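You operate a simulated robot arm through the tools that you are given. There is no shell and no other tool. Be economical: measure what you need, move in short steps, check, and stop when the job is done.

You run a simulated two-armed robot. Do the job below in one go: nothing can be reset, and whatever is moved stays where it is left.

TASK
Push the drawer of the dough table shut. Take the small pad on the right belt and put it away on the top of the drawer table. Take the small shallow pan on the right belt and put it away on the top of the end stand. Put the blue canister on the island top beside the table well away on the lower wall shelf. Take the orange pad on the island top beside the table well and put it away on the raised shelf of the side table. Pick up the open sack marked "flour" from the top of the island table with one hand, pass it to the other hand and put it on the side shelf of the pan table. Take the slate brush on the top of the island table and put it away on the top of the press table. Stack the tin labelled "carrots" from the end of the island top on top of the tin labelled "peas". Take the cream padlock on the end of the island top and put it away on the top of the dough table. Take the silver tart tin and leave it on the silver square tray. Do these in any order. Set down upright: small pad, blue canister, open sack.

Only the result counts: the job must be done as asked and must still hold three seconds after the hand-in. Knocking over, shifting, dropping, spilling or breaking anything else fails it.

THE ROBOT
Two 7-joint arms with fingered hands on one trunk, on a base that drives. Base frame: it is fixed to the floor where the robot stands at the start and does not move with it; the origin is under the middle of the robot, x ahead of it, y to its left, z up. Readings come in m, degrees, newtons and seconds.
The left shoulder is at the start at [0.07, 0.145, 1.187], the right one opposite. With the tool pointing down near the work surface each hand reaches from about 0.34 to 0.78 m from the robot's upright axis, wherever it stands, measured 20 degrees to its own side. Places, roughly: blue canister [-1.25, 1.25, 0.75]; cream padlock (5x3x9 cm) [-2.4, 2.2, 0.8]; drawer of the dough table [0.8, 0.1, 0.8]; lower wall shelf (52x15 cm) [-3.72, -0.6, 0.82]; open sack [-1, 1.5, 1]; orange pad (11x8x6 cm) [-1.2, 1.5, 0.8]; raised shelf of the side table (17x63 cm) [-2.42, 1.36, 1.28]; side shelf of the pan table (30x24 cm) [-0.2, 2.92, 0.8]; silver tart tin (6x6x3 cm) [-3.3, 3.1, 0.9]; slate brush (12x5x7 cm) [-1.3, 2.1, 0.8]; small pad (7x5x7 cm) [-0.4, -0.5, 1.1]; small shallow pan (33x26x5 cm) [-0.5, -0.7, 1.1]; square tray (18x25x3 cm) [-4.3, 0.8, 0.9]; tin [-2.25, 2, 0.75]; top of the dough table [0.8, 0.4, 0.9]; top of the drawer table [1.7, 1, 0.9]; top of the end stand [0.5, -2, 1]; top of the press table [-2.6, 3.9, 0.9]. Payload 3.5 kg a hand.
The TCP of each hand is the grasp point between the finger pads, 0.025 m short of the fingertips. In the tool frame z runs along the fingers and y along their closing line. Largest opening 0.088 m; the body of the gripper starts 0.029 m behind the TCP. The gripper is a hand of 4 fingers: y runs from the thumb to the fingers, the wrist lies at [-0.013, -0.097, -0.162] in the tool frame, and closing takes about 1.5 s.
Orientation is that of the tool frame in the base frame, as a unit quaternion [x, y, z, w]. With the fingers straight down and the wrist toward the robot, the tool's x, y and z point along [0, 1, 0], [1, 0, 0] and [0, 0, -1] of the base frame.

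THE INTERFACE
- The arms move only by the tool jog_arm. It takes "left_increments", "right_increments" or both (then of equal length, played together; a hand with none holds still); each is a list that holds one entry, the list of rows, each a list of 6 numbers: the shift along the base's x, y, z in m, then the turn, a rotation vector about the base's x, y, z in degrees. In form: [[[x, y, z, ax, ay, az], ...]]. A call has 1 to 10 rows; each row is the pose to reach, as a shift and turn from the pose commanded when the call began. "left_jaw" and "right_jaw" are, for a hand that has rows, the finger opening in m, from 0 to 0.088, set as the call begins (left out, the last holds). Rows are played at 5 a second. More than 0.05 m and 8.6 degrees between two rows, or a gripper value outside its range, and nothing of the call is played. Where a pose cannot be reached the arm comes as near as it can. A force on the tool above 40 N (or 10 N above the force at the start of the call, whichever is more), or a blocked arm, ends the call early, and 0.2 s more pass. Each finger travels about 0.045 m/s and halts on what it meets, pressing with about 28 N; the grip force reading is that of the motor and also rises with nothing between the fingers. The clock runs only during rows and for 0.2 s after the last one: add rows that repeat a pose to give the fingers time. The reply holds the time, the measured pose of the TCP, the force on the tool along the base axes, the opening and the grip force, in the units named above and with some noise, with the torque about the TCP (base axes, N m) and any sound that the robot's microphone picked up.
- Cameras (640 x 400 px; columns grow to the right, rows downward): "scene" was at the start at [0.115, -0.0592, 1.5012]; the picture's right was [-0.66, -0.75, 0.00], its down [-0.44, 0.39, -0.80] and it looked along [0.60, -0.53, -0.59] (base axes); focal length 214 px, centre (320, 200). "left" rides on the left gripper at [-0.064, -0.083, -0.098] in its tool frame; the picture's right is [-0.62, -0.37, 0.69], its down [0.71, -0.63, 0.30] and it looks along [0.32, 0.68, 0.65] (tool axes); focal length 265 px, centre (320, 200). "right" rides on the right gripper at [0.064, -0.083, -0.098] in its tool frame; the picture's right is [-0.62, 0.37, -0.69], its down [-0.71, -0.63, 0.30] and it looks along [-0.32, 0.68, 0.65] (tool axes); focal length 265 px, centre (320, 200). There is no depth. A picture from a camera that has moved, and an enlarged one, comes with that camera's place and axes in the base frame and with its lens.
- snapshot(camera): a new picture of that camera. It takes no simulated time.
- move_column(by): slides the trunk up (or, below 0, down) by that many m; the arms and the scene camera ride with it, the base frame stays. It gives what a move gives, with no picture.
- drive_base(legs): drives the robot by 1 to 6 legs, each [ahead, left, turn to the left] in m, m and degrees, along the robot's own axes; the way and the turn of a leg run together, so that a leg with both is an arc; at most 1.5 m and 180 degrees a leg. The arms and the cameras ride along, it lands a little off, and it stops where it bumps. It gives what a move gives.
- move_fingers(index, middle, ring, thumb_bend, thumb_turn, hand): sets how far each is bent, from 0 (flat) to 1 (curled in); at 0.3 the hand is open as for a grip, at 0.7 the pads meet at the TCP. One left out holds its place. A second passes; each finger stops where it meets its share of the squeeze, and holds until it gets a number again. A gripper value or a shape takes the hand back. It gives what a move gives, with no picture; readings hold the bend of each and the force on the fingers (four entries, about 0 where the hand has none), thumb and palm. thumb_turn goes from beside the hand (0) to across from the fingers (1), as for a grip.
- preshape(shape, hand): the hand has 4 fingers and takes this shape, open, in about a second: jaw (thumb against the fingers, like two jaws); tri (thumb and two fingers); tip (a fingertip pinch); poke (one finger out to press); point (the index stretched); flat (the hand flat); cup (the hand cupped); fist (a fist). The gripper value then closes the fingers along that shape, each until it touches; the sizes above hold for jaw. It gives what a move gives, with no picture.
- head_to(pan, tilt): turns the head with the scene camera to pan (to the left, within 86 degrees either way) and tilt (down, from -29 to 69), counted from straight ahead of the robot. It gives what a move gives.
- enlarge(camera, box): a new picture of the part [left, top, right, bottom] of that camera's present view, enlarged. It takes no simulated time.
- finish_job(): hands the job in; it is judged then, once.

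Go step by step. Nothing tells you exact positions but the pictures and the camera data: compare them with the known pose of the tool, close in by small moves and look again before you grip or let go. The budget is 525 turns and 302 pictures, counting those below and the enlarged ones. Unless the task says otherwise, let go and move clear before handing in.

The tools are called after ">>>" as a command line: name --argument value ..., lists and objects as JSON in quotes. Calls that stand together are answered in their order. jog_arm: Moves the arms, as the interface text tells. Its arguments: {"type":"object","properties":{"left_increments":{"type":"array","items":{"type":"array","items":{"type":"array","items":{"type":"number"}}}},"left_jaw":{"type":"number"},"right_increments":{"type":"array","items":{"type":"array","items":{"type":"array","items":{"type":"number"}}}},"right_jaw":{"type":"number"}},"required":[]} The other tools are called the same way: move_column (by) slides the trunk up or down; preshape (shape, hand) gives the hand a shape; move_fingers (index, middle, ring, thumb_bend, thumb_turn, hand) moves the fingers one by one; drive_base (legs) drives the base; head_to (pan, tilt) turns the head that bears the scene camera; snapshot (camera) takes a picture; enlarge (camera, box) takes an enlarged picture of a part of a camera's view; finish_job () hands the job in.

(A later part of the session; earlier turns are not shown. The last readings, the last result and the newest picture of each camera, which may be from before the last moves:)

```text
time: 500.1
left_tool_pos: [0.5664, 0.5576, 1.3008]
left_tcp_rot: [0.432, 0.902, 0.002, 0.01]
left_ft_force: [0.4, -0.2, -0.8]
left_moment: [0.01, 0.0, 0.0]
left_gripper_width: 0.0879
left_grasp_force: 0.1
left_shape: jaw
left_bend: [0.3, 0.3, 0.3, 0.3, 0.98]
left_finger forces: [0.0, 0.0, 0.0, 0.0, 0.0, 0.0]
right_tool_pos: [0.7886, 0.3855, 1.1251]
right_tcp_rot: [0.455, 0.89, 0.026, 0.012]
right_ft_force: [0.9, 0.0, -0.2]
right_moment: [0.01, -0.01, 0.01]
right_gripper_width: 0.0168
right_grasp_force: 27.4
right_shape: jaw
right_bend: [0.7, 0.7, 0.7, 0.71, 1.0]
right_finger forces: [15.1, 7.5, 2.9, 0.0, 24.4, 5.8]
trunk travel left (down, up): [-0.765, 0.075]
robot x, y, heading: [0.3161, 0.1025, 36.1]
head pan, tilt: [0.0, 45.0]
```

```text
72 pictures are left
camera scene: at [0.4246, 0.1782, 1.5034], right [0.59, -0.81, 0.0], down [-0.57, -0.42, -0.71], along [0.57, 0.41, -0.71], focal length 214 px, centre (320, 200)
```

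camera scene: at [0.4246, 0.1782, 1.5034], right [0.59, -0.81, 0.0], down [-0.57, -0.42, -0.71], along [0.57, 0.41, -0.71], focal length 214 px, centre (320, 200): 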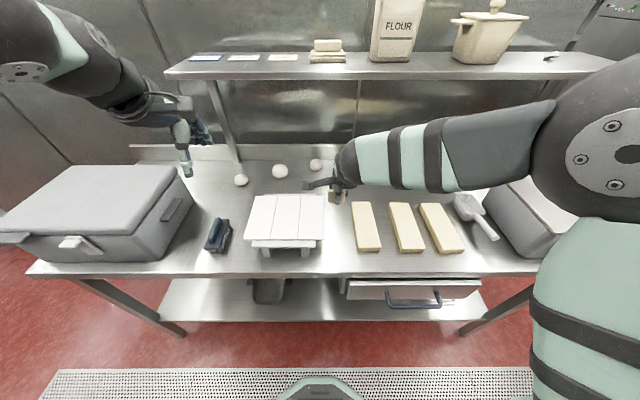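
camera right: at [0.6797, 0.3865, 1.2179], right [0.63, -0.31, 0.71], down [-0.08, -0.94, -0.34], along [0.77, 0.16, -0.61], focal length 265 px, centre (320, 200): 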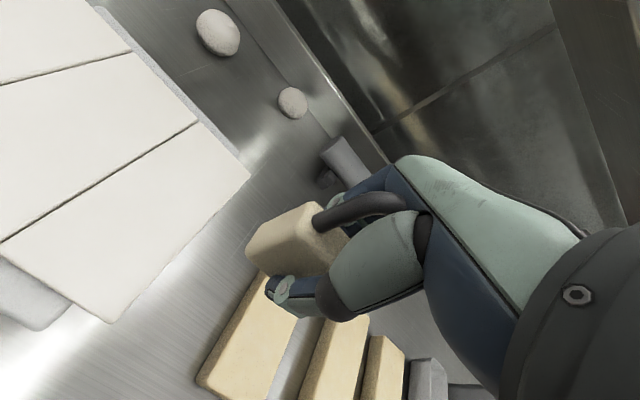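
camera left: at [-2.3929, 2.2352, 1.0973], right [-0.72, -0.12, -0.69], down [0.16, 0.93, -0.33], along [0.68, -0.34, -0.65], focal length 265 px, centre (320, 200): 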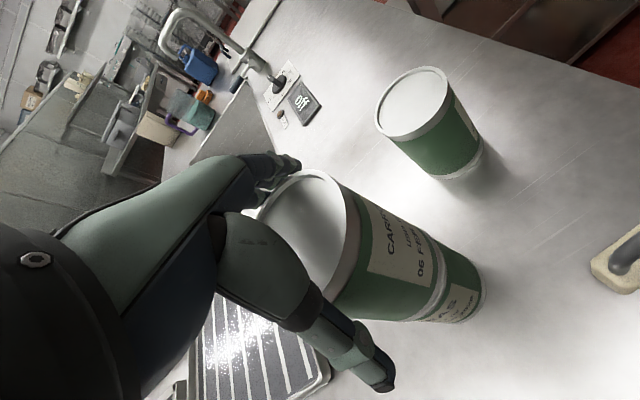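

I place it in that gap at about (0.852, 0.394), nearer the low butter than the board.

>>> jog_arm --right_increments '[[[0.03, 0.004, 0, 0, 0, 0], [0.0636, 0.0085, -0.02, 0, 0, 0], [0.0636, 0.0085, -0.06, 0, 0, 0], [0.0636, 0.0085, -0.1, 0, 0, 0]]]'

>>> snapshot --camera "right"

>>> enlarge --camera "scene" --box '[220, 150, 420, 290]'

```text
time: 501.1
left_tool_pos: [0.5656, 0.558, 1.3006]
left_tcp_rot: [0.431, 0.902, 0.001, 0.012]
left_ft_force: [0.8, -0.2, -0.6]
left_moment: [-0.01, 0.0, -0.03]
left_gripper_width: 0.0881
left_grasp_force: 0.0
left_shape: jaw
left_bend: [0.3, 0.3, 0.3, 0.3, 0.98]
left_finger forces: [0.0, 0.1, 0.1, 0.0, 0.1, 0.0]
right_tool_pos: [0.853, 0.3951, 1.0266]
right_tcp_rot: [0.455, 0.89, 0.027, 0.013]
right_ft_force: [0.6, -0.8, -1.9]
right_moment: [0.0, -0.04, 0.0]
right_gripper_width: 0.0172
right_grasp_force: 28.0
right_shape: jaw
right_bend: [0.7, 0.7, 0.7, 0.71, 1.0]
right_finger forces: [15.3, 7.5, 2.8, 0.0, 24.4, 5.4]
trunk travel left (down, up): [-0.765, 0.075]
robot x, y, heading: [0.3122, 0.1024, 35.9]
head pan, tilt: [0.0, 45.0]
```

```text
71 pictures are left
camera right: at [0.7421, 0.3954, 1.118], right [0.63, -0.31, 0.71], down [-0.08, -0.94, -0.34], along [0.77, 0.16, -0.61], focal length 265 px, centre (320, 200)
```

right: 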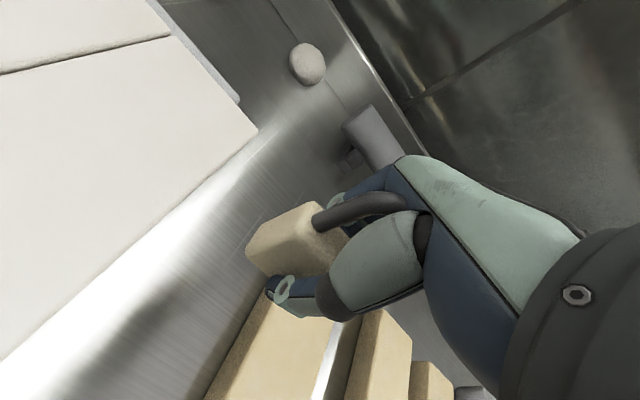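

```text
2.86 times, centred on (320, 220) of scene
camera zoom: at [0.4233, 0.178, 1.5036], right [0.59, -0.81, 0.0], down [-0.57, -0.42, -0.71], along [0.57, 0.41, -0.71], focal length 613 px, centre (320, 143)
```

zoom: 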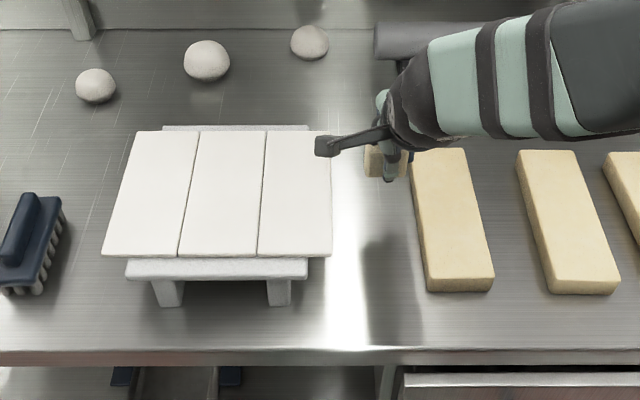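

>>> jog_arm --right_increments '[[[0, 0, -0.015, 0, 0, 0], [0, 0, -0.03, 0, 0, 0], [0, 0, -0.04, 0, 0, 0], [0, 0, -0.048, 0, 0, 0]]]'

```text
time: 502.1
left_tool_pos: [0.564, 0.5571, 1.2989]
left_tcp_rot: [0.431, 0.902, 0.002, 0.012]
left_ft_force: [0.5, 0.3, -0.6]
left_moment: [0.0, 0.02, -0.01]
left_gripper_width: 0.0878
left_grasp_force: 0.1
left_shape: jaw
left_bend: [0.3, 0.3, 0.3, 0.3, 0.98]
left_finger forces: [0.0, 0.1, 0.0, 0.0, 0.0, 0.0]
right_tool_pos: [0.8511, 0.394, 0.9785]
right_tcp_rot: [0.455, 0.89, 0.027, 0.014]
right_ft_force: [-0.5, 0.6, -1.2]
right_moment: [-0.01, 0.01, -0.02]
right_gripper_width: 0.0172
right_grasp_force: 27.8
right_shape: jaw
right_bend: [0.7, 0.7, 0.7, 0.71, 1.0]
right_finger forces: [15.2, 7.5, 2.8, 0.1, 24.4, 5.1]
trunk travel left (down, up): [-0.765, 0.075]
robot x, y, heading: [0.3175, 0.1042, 35.9]
head pan, tilt: [0.0, 45.0]
```

>>> jog_arm --right_increments '[[[0, 0, -0.006, 0, 0, 0], [0, 0, -0.012, 0, 0, 0], [0, 0, -0.018, 0, 0, 0], [0, 0, -0.024, 0, 0, 0]]]'

>>> enlarge --camera "scene" --box '[270, 150, 420, 260]'

```text
time: 503.1
left_tool_pos: [0.5646, 0.5574, 1.3001]
left_tcp_rot: [0.431, 0.902, 0.002, 0.012]
left_ft_force: [-1.3, 0.2, -0.7]
left_moment: [-0.01, -0.03, 0.01]
left_gripper_width: 0.088
left_grasp_force: 0.1
left_shape: jaw
left_bend: [0.3, 0.3, 0.3, 0.3, 0.98]
left_finger forces: [0.1, 0.1, 0.0, 0.0, 0.0, 0.0]
right_tool_pos: [0.8508, 0.3948, 0.9532]
right_tcp_rot: [0.455, 0.89, 0.028, 0.013]
right_ft_force: [0.0, -0.6, -0.2]
right_moment: [0.0, 0.0, 0.0]
right_gripper_width: 0.0168
right_grasp_force: 28.4
right_shape: jaw
right_bend: [0.7, 0.7, 0.7, 0.71, 1.0]
right_finger forces: [15.3, 7.5, 2.8, 0.0, 24.4, 5.1]
trunk travel left (down, up): [-0.765, 0.075]
robot x, y, heading: [0.3173, 0.096, 35.9]
head pan, tilt: [0.0, 45.0]
```

```text
3.64 times, centred on (345, 205) of scene
camera zoom: at [0.4229, 0.1774, 1.5036], right [0.59, -0.81, 0.0], down [-0.57, -0.42, -0.71], along [0.57, 0.41, -0.71], focal length 780 px, centre (229, 182)
```

zoom: 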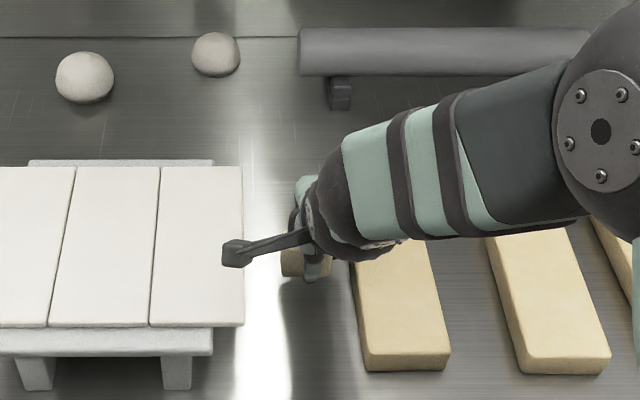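

>>> jog_arm --right_increments '[[[0, 0, -0.006, 0, 0, 0], [0, 0, -0.012, 0, 0, 0], [0, 0, -0.018, 0, 0, 0], [0, 0, -0.023, 0, 0, 0]]]'

```text
time: 504.1
left_tool_pos: [0.5658, 0.5568, 1.2996]
left_tcp_rot: [0.432, 0.902, 0.002, 0.012]
left_ft_force: [-0.6, -0.7, -0.5]
left_moment: [0.0, -0.02, -0.02]
left_gripper_width: 0.0882
left_grasp_force: 0.0
left_shape: jaw
left_bend: [0.3, 0.3, 0.3, 0.3, 0.98]
left_finger forces: [0.0, 0.1, 0.1, 0.0, 0.0, 0.0]
right_tool_pos: [0.8504, 0.3947, 0.9311]
right_tcp_rot: [0.455, 0.89, 0.027, 0.012]
right_ft_force: [0.4, 0.1, -1.1]
right_moment: [-0.03, 0.0, 0.0]
right_gripper_width: 0.017
right_grasp_force: 28.2
right_shape: jaw
right_bend: [0.7, 0.7, 0.7, 0.71, 1.0]
right_finger forces: [15.3, 7.5, 2.8, 0.1, 24.4, 5.1]
trunk travel left (down, up): [-0.765, 0.075]
robot x, y, heading: [0.3174, 0.1, 35.9]
head pan, tilt: [0.0, 45.0]
```

>>> jog_arm --right_increments '[[[0, 0, -0.005, 0, 0, 0], [0, 0, -0.01, 0, 0, 0], [0, 0, -0.015, 0, 0, 0]]]'

>>> snapshot --camera "right"

```text
time: 504.9
left_tool_pos: [0.5622, 0.5534, 1.3011]
left_tcp_rot: [0.432, 0.902, 0.003, 0.012]
left_ft_force: [1.2, 1.3, -0.1]
left_moment: [0.02, 0.03, -0.02]
left_gripper_width: 0.0881
left_grasp_force: 0.0
left_shape: jaw
left_bend: [0.3, 0.3, 0.3, 0.3, 0.98]
left_finger forces: [0.0, 0.0, 0.1, 0.0, 0.0, 0.0]
right_tool_pos: [0.8538, 0.3979, 0.9274]
right_tcp_rot: [0.456, 0.889, 0.04, 0.017]
right_ft_force: [-5.6, -3.8, 22.7]
right_moment: [-0.42, 0.66, 0.0]
right_gripper_width: 0.0183
right_grasp_force: 28.0
right_shape: jaw
right_bend: [0.7, 0.7, 0.7, 0.71, 1.0]
right_finger forces: [13.7, 6.7, 3.7, 0.1, 31.4, 16.8]
trunk travel left (down, up): [-0.765, 0.075]
robot x, y, heading: [0.3182, 0.0984, 35.9]
head pan, tilt: [0.0, 45.0]
stopped in row 3 (right hand): the force on the tool passed its limit at 42 N (the readings are from after the stop); the commanded pose is now the measured one
```

```text
68 pictures are left
camera right: at [0.7427, 0.3973, 1.0186], right [0.61, -0.33, 0.72], down [-0.07, -0.93, -0.36], along [0.79, 0.17, -0.59], focal length 265 px, centre (320, 200)
```

right: 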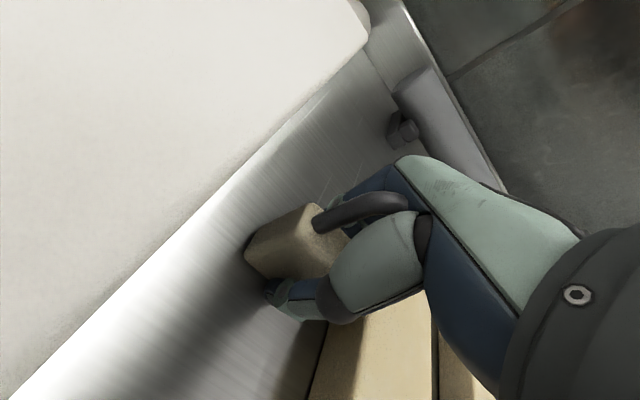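

Contact with the table. I relieve the pressure, open, and rise.

>>> jog_arm --right_increments '[[[0, 0, 0.004, 0, 0, 0], [0, 0, 0.004, 0, 0, 0]]]'

>>> jog_arm --right_increments '[[[0, 0, 0, 0, 0, 0], [0, 0, 0, 0, 0, 0], [0, 0, 0, 0, 0, 0], [0, 0, 0, 0, 0, 0], [0, 0, 0, 0, 0, 0], [0, 0, 0, 0, 0, 0], [0, 0, 0, 0, 0, 0], [0, 0, 0.02, 0, 0, 0], [0, 0, 0.06, 0, 0, 0], [0, 0, 0.1, 0, 0, 0]]]' --right_jaw 0.088

>>> jog_arm --right_increments '[[[0, 0, 0.04, 0, 0, 0], [0, 0, 0.08, 0, 0, 0], [0, 0, 0.12, 0, 0, 0], [0, 0, 0.15, 0, 0, 0]]]'

>>> snapshot --camera "scene"

```text
time: 505.5
left_tool_pos: [0.5626, 0.5562, 1.2993]
left_tcp_rot: [0.431, 0.902, 0.004, 0.011]
left_ft_force: [-0.7, 0.2, -0.2]
left_moment: [0.02, -0.02, 0.0]
left_gripper_width: 0.0882
left_grasp_force: 0.2
left_shape: jaw
left_bend: [0.3, 0.3, 0.3, 0.3, 0.98]
left_finger forces: [0.0, 0.0, 0.1, 0.1, 0.0, 0.1]
right_tool_pos: [0.8538, 0.398, 0.9286]
right_tcp_rot: [0.457, 0.888, 0.037, 0.017]
right_ft_force: [-0.7, 0.5, 10.7]
right_moment: [-0.12, 0.29, 0.03]
right_gripper_width: 0.018
right_grasp_force: 27.9
right_shape: jaw
right_bend: [0.7, 0.7, 0.7, 0.71, 1.0]
right_finger forces: [16.0, 8.0, 3.3, 0.0, 26.5, 9.8]
trunk travel left (down, up): [-0.765, 0.075]
robot x, y, heading: [0.3151, 0.1049, 36.2]
head pan, tilt: [0.0, 45.0]
```

```text
time: 507.7
left_tool_pos: [0.5635, 0.556, 1.3005]
left_tcp_rot: [0.432, 0.902, 0.003, 0.012]
left_ft_force: [-0.2, -0.5, 0.1]
left_moment: [-0.01, -0.02, 0.01]
left_gripper_width: 0.088
left_grasp_force: 0.0
left_shape: jaw
left_bend: [0.3, 0.3, 0.3, 0.3, 0.98]
left_finger forces: [0.1, 0.0, 0.1, 0.0, 0.1, 0.0]
right_tool_pos: [0.8548, 0.3972, 1.0278]
right_tcp_rot: [0.457, 0.889, 0.035, 0.017]
right_ft_force: [-0.2, 0.2, 0.9]
right_moment: [-0.06, 0.01, 0.01]
right_gripper_width: 0.0877
right_grasp_force: 0.0
right_shape: jaw
right_bend: [0.3, 0.3, 0.3, 0.3, 0.98]
right_finger forces: [0.1, 0.0, 0.0, 0.1, 0.1, 0.1]
trunk travel left (down, up): [-0.765, 0.075]
robot x, y, heading: [0.3194, 0.1026, 35.7]
head pan, tilt: [0.0, 45.0]
```

```text
time: 508.7
left_tool_pos: [0.5635, 0.5566, 1.2992]
left_tcp_rot: [0.432, 0.902, 0.002, 0.011]
left_ft_force: [0.6, 1.0, 0.5]
left_moment: [0.0, 0.0, 0.01]
left_gripper_width: 0.088
left_grasp_force: 0.0
left_shape: jaw
left_bend: [0.3, 0.3, 0.3, 0.3, 0.98]
left_finger forces: [0.0, 0.1, 0.0, 0.1, 0.1, 0.1]
right_tool_pos: [0.8546, 0.3983, 1.1796]
right_tcp_rot: [0.457, 0.889, 0.035, 0.016]
right_ft_force: [1.2, -0.7, 0.0]
right_moment: [0.02, 0.01, 0.01]
right_gripper_width: 0.0877
right_grasp_force: 0.0
right_shape: jaw
right_bend: [0.3, 0.3, 0.3, 0.3, 0.98]
right_finger forces: [0.0, 0.0, 0.1, 0.1, 0.0, 0.0]
trunk travel left (down, up): [-0.765, 0.075]
robot x, y, heading: [0.3175, 0.1004, 35.7]
head pan, tilt: [0.0, 45.0]
```

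```text
67 pictures are left
camera scene: at [0.4217, 0.1766, 1.5037], right [0.59, -0.81, 0.0], down [-0.57, -0.41, -0.71], along [0.57, 0.41, -0.71], focal length 214 px, centre (320, 200)
```

scene: 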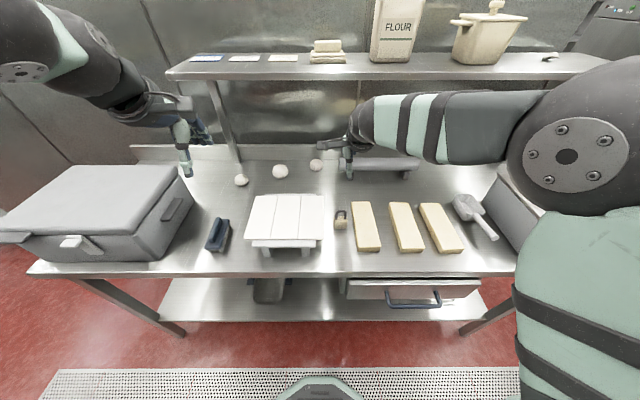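

The padlock stands on the dough table. Two items remain: I drive to the island's near end.

>>> drive_base --legs '[[-0.2, 0, 0], [0, 0, 90], [1.15, 0.2, 0]]'

>>> head_to --pan 0 --tilt 40

>>> snapshot --camera "scene"

```text
time: 519.7
left_tool_pos: [-1.1653, 1.0174, 1.3008]
left_tcp_rot: [-0.346, 0.938, 0.01, 0.007]
left_ft_force: [-0.1, -0.4, 0.8]
left_moment: [-0.03, 0.01, 0.02]
left_gripper_width: 0.0881
left_grasp_force: 0.1
left_shape: jaw
left_bend: [0.3, 0.3, 0.3, 0.3, 0.98]
left_finger forces: [0.0, 0.1, 0.0, 0.0, 0.0, 0.0]
right_tool_pos: [-1.015, 1.3124, 1.1773]
right_tcp_rot: [-0.319, 0.947, 0.036, -0.013]
right_ft_force: [-0.1, -0.5, 0.0]
right_moment: [0.02, 0.01, 0.03]
right_gripper_width: 0.0877
right_grasp_force: 0.1
right_shape: jaw
right_bend: [0.3, 0.3, 0.3, 0.3, 0.98]
right_finger forces: [0.0, 0.0, 0.0, 0.0, 0.1, 0.0]
trunk travel left (down, up): [-0.765, 0.075]
robot x, y, heading: [-0.7056, 0.7816, 127.6]
head pan, tilt: [0.0, 45.0]
```

```text
time: 520.4
left_tool_pos: [-1.1647, 1.0179, 1.2998]
left_tcp_rot: [-0.345, 0.938, 0.01, 0.007]
left_ft_force: [0.7, 0.0, 0.3]
left_moment: [0.02, 0.02, 0.03]
left_gripper_width: 0.0881
left_grasp_force: 0.0
left_shape: jaw
left_bend: [0.3, 0.3, 0.3, 0.3, 0.98]
left_finger forces: [0.0, 0.0, 0.0, 0.0, 0.1, 0.1]
right_tool_pos: [-1.0157, 1.3118, 1.1783]
right_tcp_rot: [-0.318, 0.947, 0.036, -0.014]
right_ft_force: [0.9, -0.3, 0.2]
right_moment: [0.02, 0.01, -0.03]
right_gripper_width: 0.0876
right_grasp_force: 0.1
right_shape: jaw
right_bend: [0.3, 0.3, 0.3, 0.3, 0.98]
right_finger forces: [0.1, 0.1, 0.0, 0.0, 0.1, 0.0]
trunk travel left (down, up): [-0.765, 0.075]
robot x, y, heading: [-0.7015, 0.7797, 127.7]
head pan, tilt: [0.0, 40.0]
```

```text
66 pictures are left
camera scene: at [-0.7869, 0.8883, 1.5108], right [0.79, 0.61, 0.0], down [0.39, -0.51, -0.77], along [-0.47, 0.61, -0.64], focal length 214 px, centre (320, 200)
```

scene: 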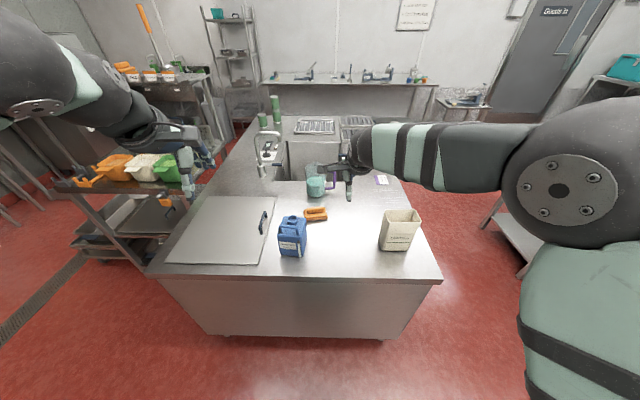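

>>> enlarge --camera "scene" --box '[250, 180, 370, 280]'

>>> snapshot --camera "right"

>>> snapshot --camera "left"

```text
4.00 times, centred on (310, 230) of scene
camera zoom: at [-0.7869, 0.8883, 1.5108], right [0.79, 0.61, 0.0], down [0.39, -0.51, -0.77], along [-0.47, 0.61, -0.64], focal length 858 px, centre (360, 80)
```

zoom: 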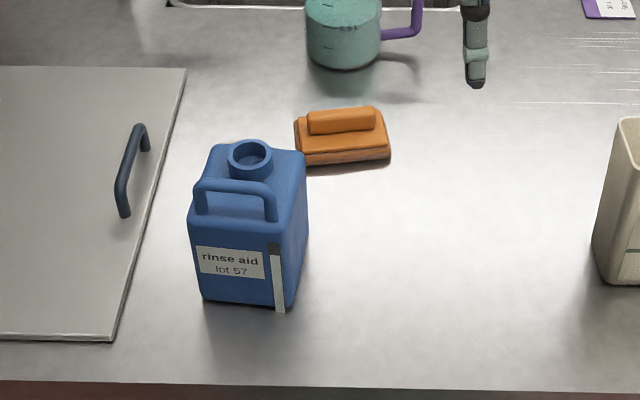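

```text
64 pictures are left
camera right: at [-1.0119, 1.2022, 1.269], right [0.31, 0.63, 0.72], down [0.93, -0.05, -0.35], along [-0.19, 0.78, -0.6], focal length 265 px, centre (320, 200)
```

right: 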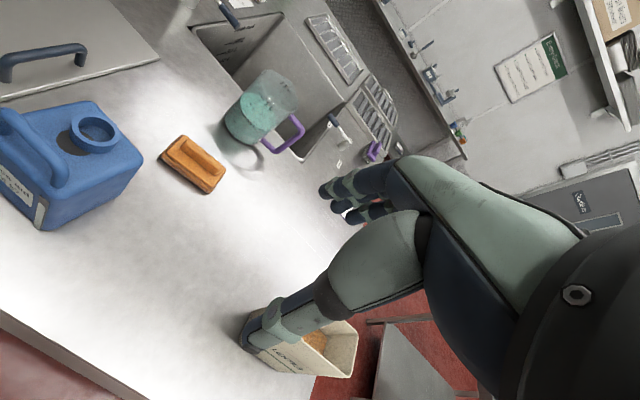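

```text
63 pictures are left
camera left: at [-1.0627, 0.9934, 1.398], right [0.71, 0.14, -0.69], down [-0.13, -0.94, -0.33], along [-0.69, 0.32, -0.65], focal length 265 px, centre (320, 200)
```

left: 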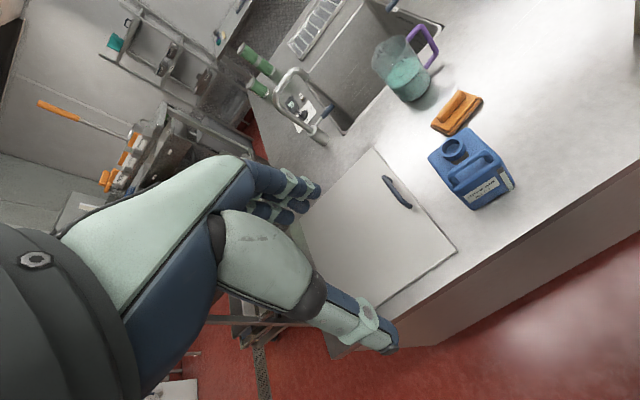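

I'll take the orange pad first with the right hand from close up, then the canister with the left. Moving closer.

>>> drive_base --legs '[[0.24, 0.12, -1.7]]'

>>> jog_arm --right_increments '[[[0, 0, -0.04, 0, 0, 0], [0, 0, -0.08, 0, 0, 0], [0, 0, -0.12, 0, 0, 0]]]'

>>> snapshot --camera "right"

```text
time: 522.3
left_tool_pos: [-1.3957, 1.1493, 1.3006]
left_tcp_rot: [-0.332, 0.943, 0.011, 0.006]
left_ft_force: [-0.4, -0.5, 0.0]
left_moment: [0.01, 0.03, 0.03]
left_gripper_width: 0.0881
left_grasp_force: 0.0
left_shape: jaw
left_bend: [0.3, 0.3, 0.3, 0.3, 0.98]
left_finger forces: [0.0, 0.0, 0.1, 0.0, 0.0, 0.1]
right_tool_pos: [-1.2382, 1.4407, 1.1792]
right_tcp_rot: [-0.305, 0.951, 0.037, -0.014]
right_ft_force: [-0.2, 0.4, 0.3]
right_moment: [0.01, 0.0, 0.0]
right_gripper_width: 0.0878
right_grasp_force: 0.0
right_shape: jaw
right_bend: [0.3, 0.3, 0.3, 0.3, 0.98]
right_finger forces: [0.1, 0.0, 0.0, 0.0, 0.0, 0.1]
trunk travel left (down, up): [-0.765, 0.075]
robot x, y, heading: [-0.9457, 0.8984, 125.8]
head pan, tilt: [0.0, 40.0]
```

```text
time: 523.1
left_tool_pos: [-1.3992, 1.1529, 1.2994]
left_tcp_rot: [-0.332, 0.943, 0.009, 0.007]
left_ft_force: [-0.6, 0.2, 0.1]
left_moment: [0.04, -0.05, 0.0]
left_gripper_width: 0.0881
left_grasp_force: 0.1
left_shape: jaw
left_bend: [0.3, 0.3, 0.3, 0.3, 0.98]
left_finger forces: [0.1, 0.1, 0.0, 0.1, 0.0, 0.0]
right_tool_pos: [-1.2402, 1.4414, 1.0567]
right_tcp_rot: [-0.304, 0.952, 0.037, -0.013]
right_ft_force: [0.7, 0.0, 0.2]
right_moment: [-0.01, 0.02, 0.01]
right_gripper_width: 0.0878
right_grasp_force: 0.1
right_shape: jaw
right_bend: [0.3, 0.3, 0.3, 0.3, 0.98]
right_finger forces: [0.1, 0.0, 0.1, 0.1, 0.0, 0.1]
trunk travel left (down, up): [-0.765, 0.075]
robot x, y, heading: [-0.9424, 0.8993, 125.8]
head pan, tilt: [0.0, 40.0]
```

```text
62 pictures are left
camera right: at [-1.239, 1.3321, 1.148], right [0.32, 0.62, 0.72], down [0.93, -0.08, -0.35], along [-0.16, 0.78, -0.6], focal length 265 px, centre (320, 200)
```

right: 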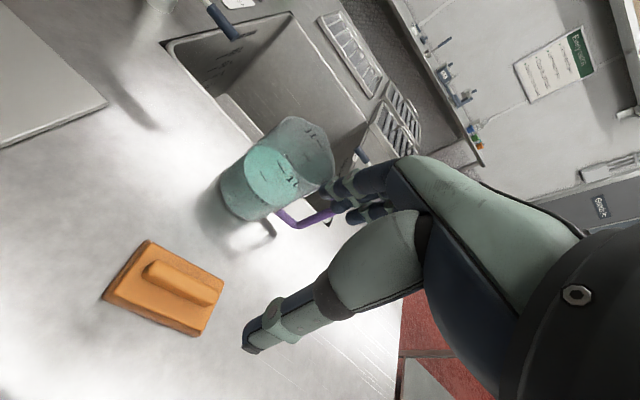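

>>> jog_arm --right_increments '[[[-0.006, 0.01, -0.045, -1.2, -0.9, 0.2], [-0.012, 0.02, -0.09, -2.4, -1.8, 0.4], [-0.013, 0.021, -0.135, -3.6, -2.7, 0.6], [-0.013, 0.021, -0.18, -3.6, -2.7, 0.6], [-0.013, 0.021, -0.215, -3.6, -2.7, 0.6]]]'

>>> snapshot --camera "right"

```text
time: 524.3
left_tool_pos: [-1.3985, 1.1531, 1.2993]
left_tcp_rot: [-0.332, 0.943, 0.009, 0.007]
left_ft_force: [0.4, -0.5, 0.0]
left_moment: [0.05, 0.03, 0.0]
left_gripper_width: 0.088
left_grasp_force: 0.1
left_shape: jaw
left_bend: [0.3, 0.3, 0.3, 0.3, 0.98]
left_finger forces: [0.1, 0.1, 0.0, 0.0, 0.0, 0.1]
right_tool_pos: [-1.2525, 1.4625, 0.8408]
right_tcp_rot: [-0.31, 0.951, 0.0, -0.001]
right_ft_force: [-0.1, 0.1, 0.0]
right_moment: [-0.02, 0.01, 0.0]
right_gripper_width: 0.0876
right_grasp_force: 0.0
right_shape: jaw
right_bend: [0.3, 0.3, 0.3, 0.3, 0.98]
right_finger forces: [0.0, 0.0, 0.1, 0.1, 0.0, 0.0]
trunk travel left (down, up): [-0.765, 0.075]
robot x, y, heading: [-0.942, 0.9041, 125.6]
head pan, tilt: [0.0, 40.0]
```

```text
61 pictures are left
camera right: at [-1.2557, 1.3583, 0.9396], right [0.28, 0.66, 0.69], down [0.95, -0.09, -0.3], along [-0.14, 0.74, -0.65], focal length 265 px, centre (320, 200)
```

right: 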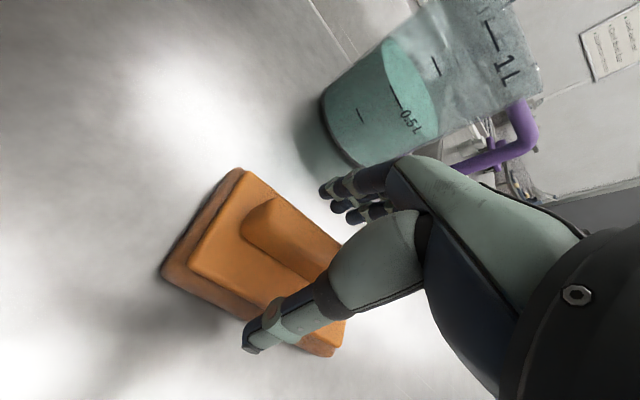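

>>> jog_arm --right_increments '[[[0, 0, -0.012, 0, 0, 0], [0, 0, -0.024, 0, 0, 0]]]'

>>> jog_arm --right_increments '[[[0, 0, 0, 0, 0, 0], [0, 0, 0, 0, 0, 0], [0, 0, 0, 0, 0, 0], [0, 0, 0, 0, 0, 0], [0, 0, 0, 0, 0, 0], [0, 0, 0, 0, 0, 0], [0, 0, 0, 0, 0, 0]]]' --right_jaw 0

>>> jog_arm --right_increments '[[[0, 0, 0.02, 0, 0, 0], [0, 0, 0.06, 0, 0, 0], [0, 0, 0.11, 0, 0, 0], [0, 0, 0.16, 0, 0, 0], [0, 0, 0.21, 0, 0, 0], [0, 0, 0.26, 0, 0, 0], [0, 0, 0.31, 0, 0, 0], [0, 0, 0.36, 0, 0, 0]]]'

>>> snapshot --camera "right"

```text
time: 524.9
left_tool_pos: [-1.3958, 1.1469, 1.3016]
left_tcp_rot: [-0.332, 0.943, 0.012, 0.006]
left_ft_force: [0.0, 0.5, -0.6]
left_moment: [0.03, -0.01, -0.02]
left_gripper_width: 0.088
left_grasp_force: 0.0
left_shape: jaw
left_bend: [0.3, 0.3, 0.3, 0.3, 0.98]
left_finger forces: [0.1, 0.1, 0.0, 0.0, 0.1, 0.0]
right_tool_pos: [-1.2526, 1.4615, 0.8228]
right_tcp_rot: [-0.308, 0.951, 0.003, -0.002]
right_ft_force: [0.9, -2.0, 13.2]
right_moment: [0.58, 0.29, -0.01]
right_gripper_width: 0.0869
right_grasp_force: 0.1
right_shape: jaw
right_bend: [0.3, 0.3, 0.3, 0.3, 0.98]
right_finger forces: [0.0, 12.4, 0.0, 0.1, 0.3, 0.0]
trunk travel left (down, up): [-0.765, 0.075]
robot x, y, heading: [-0.9445, 0.9044, 125.7]
head pan, tilt: [0.0, 40.0]
```

```text
time: 526.5
left_tool_pos: [-1.3945, 1.1474, 1.3016]
left_tcp_rot: [-0.332, 0.943, 0.013, 0.007]
left_ft_force: [-0.4, 0.1, 0.2]
left_moment: [0.0, -0.01, -0.01]
left_gripper_width: 0.088
left_grasp_force: 0.2
left_shape: jaw
left_bend: [0.3, 0.3, 0.3, 0.3, 0.98]
left_finger forces: [0.1, 0.0, 0.0, 0.0, 0.1, 0.0]
right_tool_pos: [-1.2524, 1.4624, 0.8251]
right_tcp_rot: [-0.31, 0.951, 0.005, -0.003]
right_ft_force: [-1.1, 2.2, 30.6]
right_moment: [-0.41, -0.16, 0.04]
right_gripper_width: 0.0657
right_grasp_force: 27.6
right_shape: jaw
right_bend: [0.28, 0.36, 0.32, 0.5, 0.99]
right_finger forces: [21.6, 10.2, 3.7, 0.0, 43.2, 0.0]
trunk travel left (down, up): [-0.765, 0.075]
robot x, y, heading: [-0.943, 0.9029, 126.1]
head pan, tilt: [0.0, 40.0]
```

```text
time: 528.3
left_tool_pos: [-1.3971, 1.1504, 1.3005]
left_tcp_rot: [-0.332, 0.943, 0.011, 0.006]
left_ft_force: [0.7, -0.3, 0.9]
left_moment: [-0.01, 0.02, 0.07]
left_gripper_width: 0.088
left_grasp_force: 0.0
left_shape: jaw
left_bend: [0.3, 0.3, 0.3, 0.3, 0.98]
left_finger forces: [0.1, 0.0, 0.1, 0.1, 0.0, 0.1]
right_tool_pos: [-1.2517, 1.4629, 1.1788]
right_tcp_rot: [-0.31, 0.951, -0.001, 0.0]
right_ft_force: [0.1, 0.1, -0.4]
right_moment: [-0.01, 0.01, -0.05]
right_gripper_width: 0.0652
right_grasp_force: 28.1
right_shape: jaw
right_bend: [0.28, 0.36, 0.32, 0.52, 0.98]
right_finger forces: [14.3, 7.6, 3.3, 0.1, 25.3, 0.0]
trunk travel left (down, up): [-0.765, 0.075]
robot x, y, heading: [-0.9407, 0.9003, 125.8]
head pan, tilt: [0.0, 40.0]
```

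```text
60 pictures are left
camera right: at [-1.2547, 1.3579, 1.2769], right [0.28, 0.66, 0.69], down [0.95, -0.09, -0.3], along [-0.14, 0.74, -0.66], focal length 265 px, centre (320, 200)
```

right: 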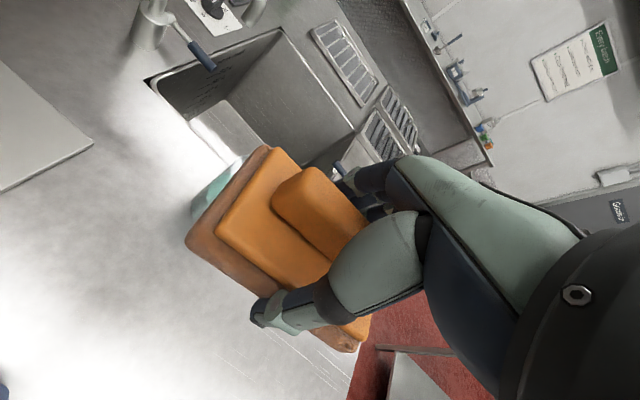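

The orange pad is held level. I look left toward the side table with the raised shelf.

>>> drive_base --legs '[[-0.25, 0, 0]]'

>>> head_to --pan 35 --tilt 22

>>> snapshot --camera "scene"

```text
time: 530.1
left_tool_pos: [-1.253, 0.9507, 1.2976]
left_tcp_rot: [-0.332, 0.943, 0.009, 0.007]
left_ft_force: [0.2, 0.4, 1.0]
left_moment: [0.02, 0.02, -0.01]
left_gripper_width: 0.0878
left_grasp_force: 0.0
left_shape: jaw
left_bend: [0.3, 0.3, 0.3, 0.3, 0.98]
left_finger forces: [0.0, 0.0, 0.0, 0.1, 0.1, 0.0]
right_tool_pos: [-1.1079, 1.2614, 1.1749]
right_tcp_rot: [-0.31, 0.951, -0.001, 0.0]
right_ft_force: [0.2, 0.4, -0.9]
right_moment: [0.01, 0.0, -0.01]
right_gripper_width: 0.0656
right_grasp_force: 27.3
right_shape: jaw
right_bend: [0.28, 0.36, 0.32, 0.52, 0.98]
right_finger forces: [14.3, 7.6, 3.4, 0.0, 25.3, 0.0]
trunk travel left (down, up): [-0.765, 0.075]
robot x, y, heading: [-0.7966, 0.7032, 125.8]
head pan, tilt: [0.0, 40.0]
```

```text
time: 531.1
left_tool_pos: [-1.2519, 0.9486, 1.299]
left_tcp_rot: [-0.332, 0.943, 0.009, 0.006]
left_ft_force: [-0.2, -0.6, 1.0]
left_moment: [-0.01, 0.02, 0.0]
left_gripper_width: 0.0878
left_grasp_force: 0.0
left_shape: jaw
left_bend: [0.3, 0.3, 0.3, 0.3, 0.98]
left_finger forces: [0.1, 0.0, 0.0, 0.1, 0.0, 0.0]
right_tool_pos: [-1.1074, 1.2609, 1.1777]
right_tcp_rot: [-0.31, 0.951, -0.001, 0.0]
right_ft_force: [0.5, 0.0, -0.5]
right_moment: [0.02, 0.05, -0.01]
right_gripper_width: 0.0656
right_grasp_force: 28.3
right_shape: jaw
right_bend: [0.28, 0.36, 0.32, 0.52, 0.98]
right_finger forces: [14.3, 7.6, 3.3, 0.0, 25.3, 0.1]
trunk travel left (down, up): [-0.765, 0.075]
robot x, y, heading: [-0.7963, 0.6979, 125.9]
head pan, tilt: [35.0, 22.0]
```

```text
59 pictures are left
camera scene: at [-0.9152, 0.77, 1.5389], right [0.33, 0.94, 0.0], down [0.35, -0.12, -0.93], along [-0.88, 0.31, -0.38], focal length 214 px, centre (320, 200)
```

scene: 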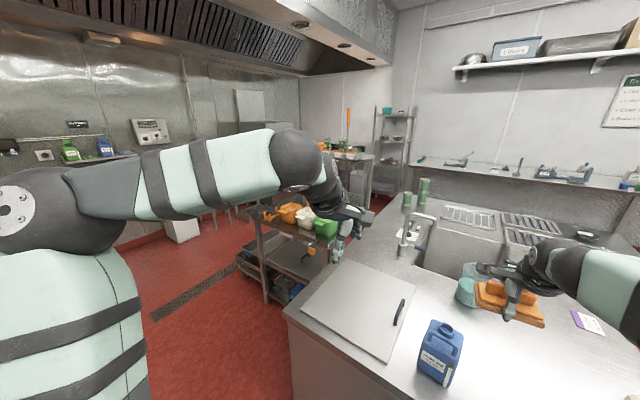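

I shift right a little and re-pose the left hand: pointing forward, closing sideways, to grip the canister's body.

>>> drive_base --legs '[[0, -0.1, 0]]'

>>> jog_arm --left_increments '[[[0, 0, -0.02, 0, 0, -8.5], [0, 0, -0.04, 0, 0, -17], [0, 0, -0.06, 0, 0, -25.5], [0, 0, -0.08, 0, 0, -34], [0, 0, -0.1, 0, 0, -42.5], [0, 0, -0.12, 0, 0, -51], [0, 0, -0.14, 0, 0, -59.5], [0, 0, -0.16, 0, 0, -68], [0, 0, -0.18, 0, 0, -76.5], [0, 0, -0.2, 0, 0, -85]]]'

>>> jog_arm --left_increments '[[[0, 0, -0.02, 6.8, 4.95, 0], [0, 0, -0.04, 13.6, 9.9, 0], [0, 0, -0.06, 20.4, 14.85, 0], [0, 0, -0.08, 27.2, 19.8, 0], [0, 0, -0.1, 34, 24.7, 0], [0, 0, -0.12, 40.8, 29.7, 0], [0, 0, -0.14, 47.6, 34.6, 0], [0, 0, -0.16, 54.4, 39.6, 0], [0, 0, -0.18, 61.2, 44.5, 0], [0, 0, -0.2, 68, 49.5, 0]]]'

>>> head_to --pan 5 --tilt 40

>>> snapshot --camera "scene"

```text
time: 532.3
left_tool_pos: [-1.1753, 1.0049, 1.3006]
left_tcp_rot: [-0.332, 0.943, 0.011, 0.008]
left_ft_force: [0.1, -0.7, 0.8]
left_moment: [0.01, -0.03, -0.05]
left_gripper_width: 0.088
left_grasp_force: 0.0
left_shape: jaw
left_bend: [0.3, 0.3, 0.3, 0.3, 0.98]
left_finger forces: [0.0, 0.0, 0.0, 0.1, 0.0, 0.1]
right_tool_pos: [-1.0289, 1.316, 1.1778]
right_tcp_rot: [-0.31, 0.951, -0.001, 0.001]
right_ft_force: [0.7, -0.2, -0.7]
right_moment: [0.03, -0.05, 0.01]
right_gripper_width: 0.0655
right_grasp_force: 28.1
right_shape: jaw
right_bend: [0.28, 0.36, 0.32, 0.52, 0.98]
right_finger forces: [14.2, 7.6, 3.3, 0.0, 25.2, 0.0]
trunk travel left (down, up): [-0.765, 0.075]
robot x, y, heading: [-0.7164, 0.7574, 125.7]
head pan, tilt: [35.0, 22.0]
```

```text
time: 534.5
left_tool_pos: [-1.1708, 1.0074, 1.0983]
left_tcp_rot: [0.393, 0.919, 0.003, 0.011]
left_ft_force: [-0.2, 0.4, -0.9]
left_moment: [-0.02, -0.01, 0.01]
left_gripper_width: 0.0878
left_grasp_force: 0.0
left_shape: jaw
left_bend: [0.3, 0.3, 0.3, 0.3, 0.98]
left_finger forces: [0.0, 0.0, 0.0, 0.1, 0.0, 0.0]
right_tool_pos: [-1.0276, 1.3208, 1.1777]
right_tcp_rot: [-0.311, 0.951, -0.002, 0.0]
right_ft_force: [0.7, 0.8, -1.3]
right_moment: [0.02, 0.01, 0.02]
right_gripper_width: 0.0653
right_grasp_force: 28.3
right_shape: jaw
right_bend: [0.28, 0.36, 0.32, 0.52, 0.98]
right_finger forces: [14.3, 7.7, 3.2, 0.1, 25.3, 0.0]
trunk travel left (down, up): [-0.765, 0.075]
robot x, y, heading: [-0.7167, 0.7545, 125.8]
head pan, tilt: [35.0, 22.0]
```

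```text
time: 536.7
left_tool_pos: [-1.2248, 1.0319, 0.8893]
left_tcp_rot: [0.298, 0.687, 0.347, -0.565]
left_ft_force: [-0.4, 0.3, 0.5]
left_moment: [0.02, 0.01, -0.03]
left_gripper_width: 0.0878
left_grasp_force: 0.1
left_shape: jaw
left_bend: [0.3, 0.3, 0.3, 0.3, 0.98]
left_finger forces: [0.0, 0.0, 0.0, 0.1, 0.0, 0.0]
left hand out of reach, approached as far as the arm can: row 9, 10
right_tool_pos: [-1.0298, 1.3155, 1.1786]
right_tcp_rot: [-0.31, 0.951, -0.001, 0.001]
right_ft_force: [0.3, -0.7, -1.3]
right_moment: [0.01, -0.04, -0.04]
right_gripper_width: 0.0651
right_grasp_force: 28.1
right_shape: jaw
right_bend: [0.28, 0.36, 0.32, 0.52, 0.98]
right_finger forces: [14.3, 7.6, 3.4, 0.1, 25.2, 0.0]
trunk travel left (down, up): [-0.765, 0.075]
robot x, y, heading: [-0.7182, 0.7559, 125.8]
head pan, tilt: [35.0, 22.0]
```

```text
time: 537.6
left_tool_pos: [-1.2225, 1.034, 0.8904]
left_tcp_rot: [0.3, 0.687, 0.346, -0.564]
left_ft_force: [0.4, -0.1, 0.4]
left_moment: [-0.03, -0.01, -0.03]
left_gripper_width: 0.0881
left_grasp_force: 0.0
left_shape: jaw
left_bend: [0.3, 0.3, 0.3, 0.3, 0.98]
left_finger forces: [0.0, 0.0, 0.0, 0.0, 0.0, 0.0]
right_tool_pos: [-1.0264, 1.3197, 1.1772]
right_tcp_rot: [-0.309, 0.951, -0.001, -0.001]
right_ft_force: [0.5, -0.9, -0.6]
right_moment: [-0.02, -0.03, 0.01]
right_gripper_width: 0.0656
right_grasp_force: 27.9
right_shape: jaw
right_bend: [0.28, 0.36, 0.32, 0.52, 0.98]
right_finger forces: [14.4, 7.7, 3.4, 0.0, 25.3, 0.0]
trunk travel left (down, up): [-0.765, 0.075]
robot x, y, heading: [-0.7166, 0.7545, 126.1]
head pan, tilt: [5.0, 40.0]
```

```text
58 pictures are left
camera scene: at [-0.8024, 0.8617, 1.5109], right [0.76, 0.65, 0.0], down [0.42, -0.49, -0.77], along [-0.5, 0.58, -0.64], focal length 214 px, centre (320, 200)
```

scene: 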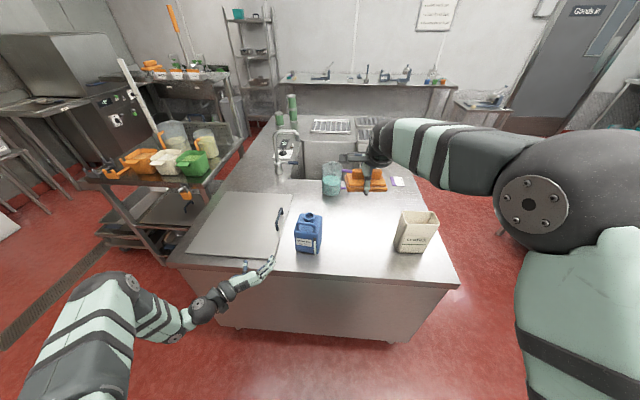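

The left hand is posed. I open it wide and bring it in front of the canister.

>>> move_fingers --hand "left" --index 0.1 --middle 0.1 --ring 0.1 --thumb_bend 0.1

>>> jog_arm --left_increments '[[[0.023, 0.028, -0.005, 0, 0, 0], [0.046, 0.056, -0.01, 0, 0, 0], [0.069, 0.084, -0.02, 0, 0, 0], [0.0927, 0.112, -0.03, 0, 0, 0]]]'

>>> snapshot --camera "left"

>>> enlarge --camera "scene" --box '[230, 180, 370, 290]'

```text
time: 538.6
left_tool_pos: [-1.223, 1.0343, 0.8895]
left_tcp_rot: [0.299, 0.688, 0.346, -0.564]
left_ft_force: [0.5, 0.0, 0.4]
left_moment: [-0.05, 0.01, 0.0]
left_gripper_width: 0.1201
left_grasp_force: 0.1
left_shape: fingers
left_bend: [0.1, 0.1, 0.1, 0.1, 0.98]
left_finger forces: [0.0, 0.0, 0.0, 0.0, 0.1, 0.1]
right_tool_pos: [-1.0263, 1.3184, 1.1773]
right_tcp_rot: [-0.309, 0.951, -0.001, 0.0]
right_ft_force: [0.1, 0.3, -0.9]
right_moment: [-0.01, 0.01, 0.02]
right_gripper_width: 0.0656
right_grasp_force: 28.3
right_shape: jaw
right_bend: [0.28, 0.36, 0.32, 0.52, 0.98]
right_finger forces: [14.3, 7.6, 3.3, 0.0, 25.2, 0.0]
trunk travel left (down, up): [-0.765, 0.075]
robot x, y, heading: [-0.7167, 0.7534, 125.7]
head pan, tilt: [5.0, 40.0]
```

```text
time: 539.6
left_tool_pos: [-1.1303, 1.1454, 0.8592]
left_tcp_rot: [0.298, 0.686, 0.346, -0.566]
left_ft_force: [0.6, -0.4, 0.0]
left_moment: [-0.02, -0.06, -0.01]
left_gripper_width: 0.12
left_grasp_force: 0.0
left_shape: fingers
left_bend: [0.1, 0.1, 0.1, 0.1, 0.98]
left_finger forces: [0.0, 0.0, 0.0, 0.0, 0.0, 0.0]
left hand out of reach, approached as far as the arm can: row 1, 2
right_tool_pos: [-1.027, 1.32, 1.1771]
right_tcp_rot: [-0.31, 0.951, -0.001, -0.002]
right_ft_force: [0.8, -0.2, 0.4]
right_moment: [-0.01, 0.0, 0.0]
right_gripper_width: 0.0655
right_grasp_force: 27.7
right_shape: jaw
right_bend: [0.28, 0.36, 0.32, 0.52, 0.98]
right_finger forces: [14.3, 7.5, 3.2, 0.0, 25.2, 0.1]
trunk travel left (down, up): [-0.765, 0.075]
robot x, y, heading: [-0.7143, 0.7567, 125.8]
head pan, tilt: [5.0, 40.0]
```

```text
57 pictures are left
camera left: at [-1.1281, 1.0162, 0.7968], right [-0.58, 0.34, -0.74], down [-0.81, -0.11, 0.58], along [0.11, 0.94, 0.33], focal length 265 px, centre (320, 200)
```

left: 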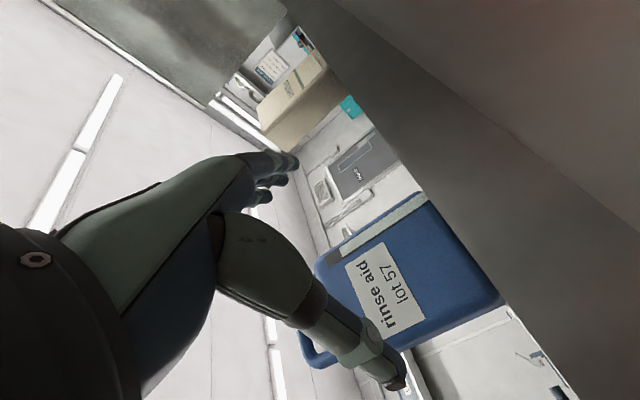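

```text
3.64 times, centred on (300, 235) of scene
camera zoom: at [-0.8015, 0.8632, 1.5108], right [0.76, 0.65, 0.0], down [0.42, -0.49, -0.77], along [-0.5, 0.58, -0.64], focal length 780 px, centre (393, 73)
```

zoom: 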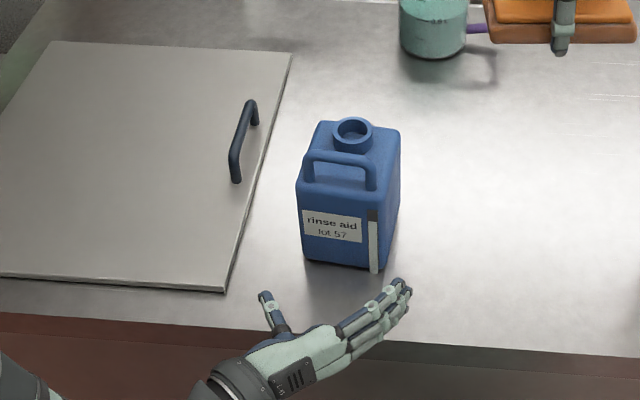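

The canister is turned about 10° clockwise. I align the hand's yaw with it and step back slightly before advancing.

>>> jog_arm --left_increments '[[[-0.015, -0.006, 0.008, 0, 0, -5], [-0.03, -0.012, 0.012, 0, 0, -10]]]'

>>> jog_arm --left_increments '[[[-0.015, 0.032, 0, 0, 0, 0], [-0.03, 0.064, 0, 0, 0, 0]]]'

>>> enlarge --camera "scene" --box '[230, 180, 370, 290]'

```text
time: 540.2
left_tool_pos: [-1.1599, 1.1345, 0.8717]
left_tcp_rot: [0.357, 0.658, 0.394, -0.533]
left_ft_force: [1.1, -0.9, 0.7]
left_moment: [0.01, 0.02, 0.03]
left_gripper_width: 0.1201
left_grasp_force: 0.0
left_shape: fingers
left_bend: [0.1, 0.1, 0.1, 0.1, 0.98]
left_finger forces: [0.0, 0.1, 0.1, 0.1, 0.1, 0.0]
right_tool_pos: [-1.0275, 1.3192, 1.1776]
right_tcp_rot: [-0.31, 0.951, -0.001, -0.001]
right_ft_force: [0.3, 0.3, -0.1]
right_moment: [0.01, -0.02, 0.03]
right_gripper_width: 0.0655
right_grasp_force: 28.2
right_shape: jaw
right_bend: [0.28, 0.36, 0.32, 0.52, 0.98]
right_finger forces: [14.3, 7.7, 3.3, 0.0, 25.3, 0.1]
trunk travel left (down, up): [-0.765, 0.075]
robot x, y, heading: [-0.7169, 0.7589, 125.6]
head pan, tilt: [5.0, 40.0]
```

```text
time: 540.8
left_tool_pos: [-1.1907, 1.1987, 0.871]
left_tcp_rot: [0.357, 0.658, 0.394, -0.534]
left_ft_force: [0.4, 0.2, -0.9]
left_moment: [-0.01, 0.0, 0.03]
left_gripper_width: 0.12
left_grasp_force: 0.1
left_shape: fingers
left_bend: [0.1, 0.1, 0.1, 0.1, 0.98]
left_finger forces: [0.0, 0.1, 0.1, 0.0, 0.0, 0.1]
right_tool_pos: [-1.0273, 1.3191, 1.1773]
right_tcp_rot: [-0.309, 0.951, -0.001, 0.0]
right_ft_force: [-0.2, 0.3, -0.3]
right_moment: [0.02, -0.01, -0.01]
right_gripper_width: 0.0652
right_grasp_force: 28.3
right_shape: jaw
right_bend: [0.28, 0.36, 0.32, 0.52, 0.98]
right_finger forces: [14.3, 7.6, 3.3, 0.1, 25.2, 0.1]
trunk travel left (down, up): [-0.765, 0.075]
robot x, y, heading: [-0.7161, 0.759, 126.0]
head pan, tilt: [5.0, 40.0]
```

```text
3.64 times, centred on (300, 235) of scene
camera zoom: at [-0.8027, 0.8627, 1.5107], right [0.76, 0.65, 0.0], down [0.42, -0.49, -0.77], along [-0.5, 0.58, -0.64], focal length 780 px, centre (393, 73)
```

zoom: 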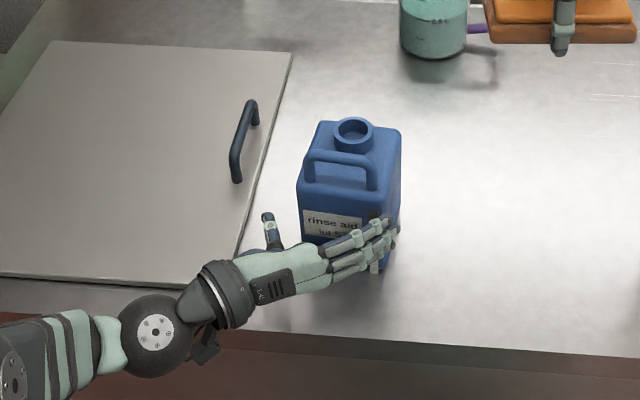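

>>> jog_arm --left_increments '[[[-0.008, 0.018, 0, 0, 0, 0], [-0.017, 0.036, 0, 0, 0, 0], [-0.025, 0.054, 0, 0, 0, 0]]]'

>>> enlarge --camera "scene" --box '[230, 180, 370, 290]'

```text
time: 541.3
left_tool_pos: [-1.1962, 1.214, 0.8701]
left_tcp_rot: [0.359, 0.66, 0.397, -0.528]
left_ft_force: [2.0, -1.5, 0.2]
left_moment: [0.05, 0.08, -0.13]
left_gripper_width: 0.1202
left_grasp_force: 0.7
left_shape: fingers
left_bend: [0.1, 0.1, 0.08, 0.1, 0.98]
left_finger forces: [0.0, 0.0, 1.9, 0.0, 0.0, 0.1]
right_tool_pos: [-1.0248, 1.3172, 1.1783]
right_tcp_rot: [-0.31, 0.951, 0.0, -0.001]
right_ft_force: [0.1, 0.4, -0.9]
right_moment: [-0.01, -0.02, 0.03]
right_gripper_width: 0.0654
right_grasp_force: 28.1
right_shape: jaw
right_bend: [0.28, 0.36, 0.32, 0.52, 0.98]
right_finger forces: [14.2, 7.6, 3.3, 0.0, 25.2, 0.0]
trunk travel left (down, up): [-0.765, 0.075]
robot x, y, heading: [-0.716, 0.7567, 125.5]
head pan, tilt: [5.0, 40.0]
stopped in row 2 (left hand): the force on the tool passed its limit at 104 N (the readings are from after the stop); the commanded pose is now the measured one
```

```text
3.64 times, centred on (300, 235) of scene
camera zoom: at [-0.7999, 0.8592, 1.5111], right [0.76, 0.65, 0.0], down [0.42, -0.49, -0.77], along [-0.5, 0.58, -0.64], focal length 780 px, centre (393, 73)
```

zoom: 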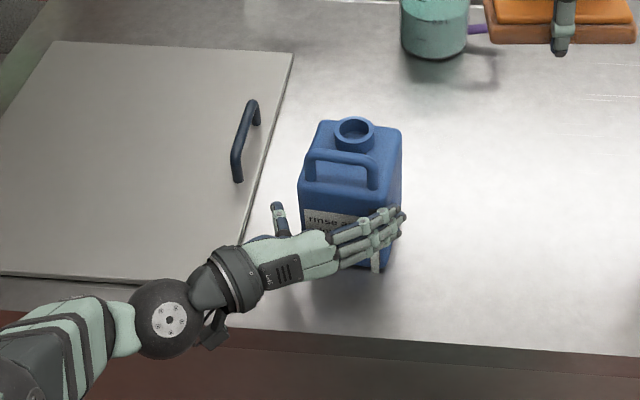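

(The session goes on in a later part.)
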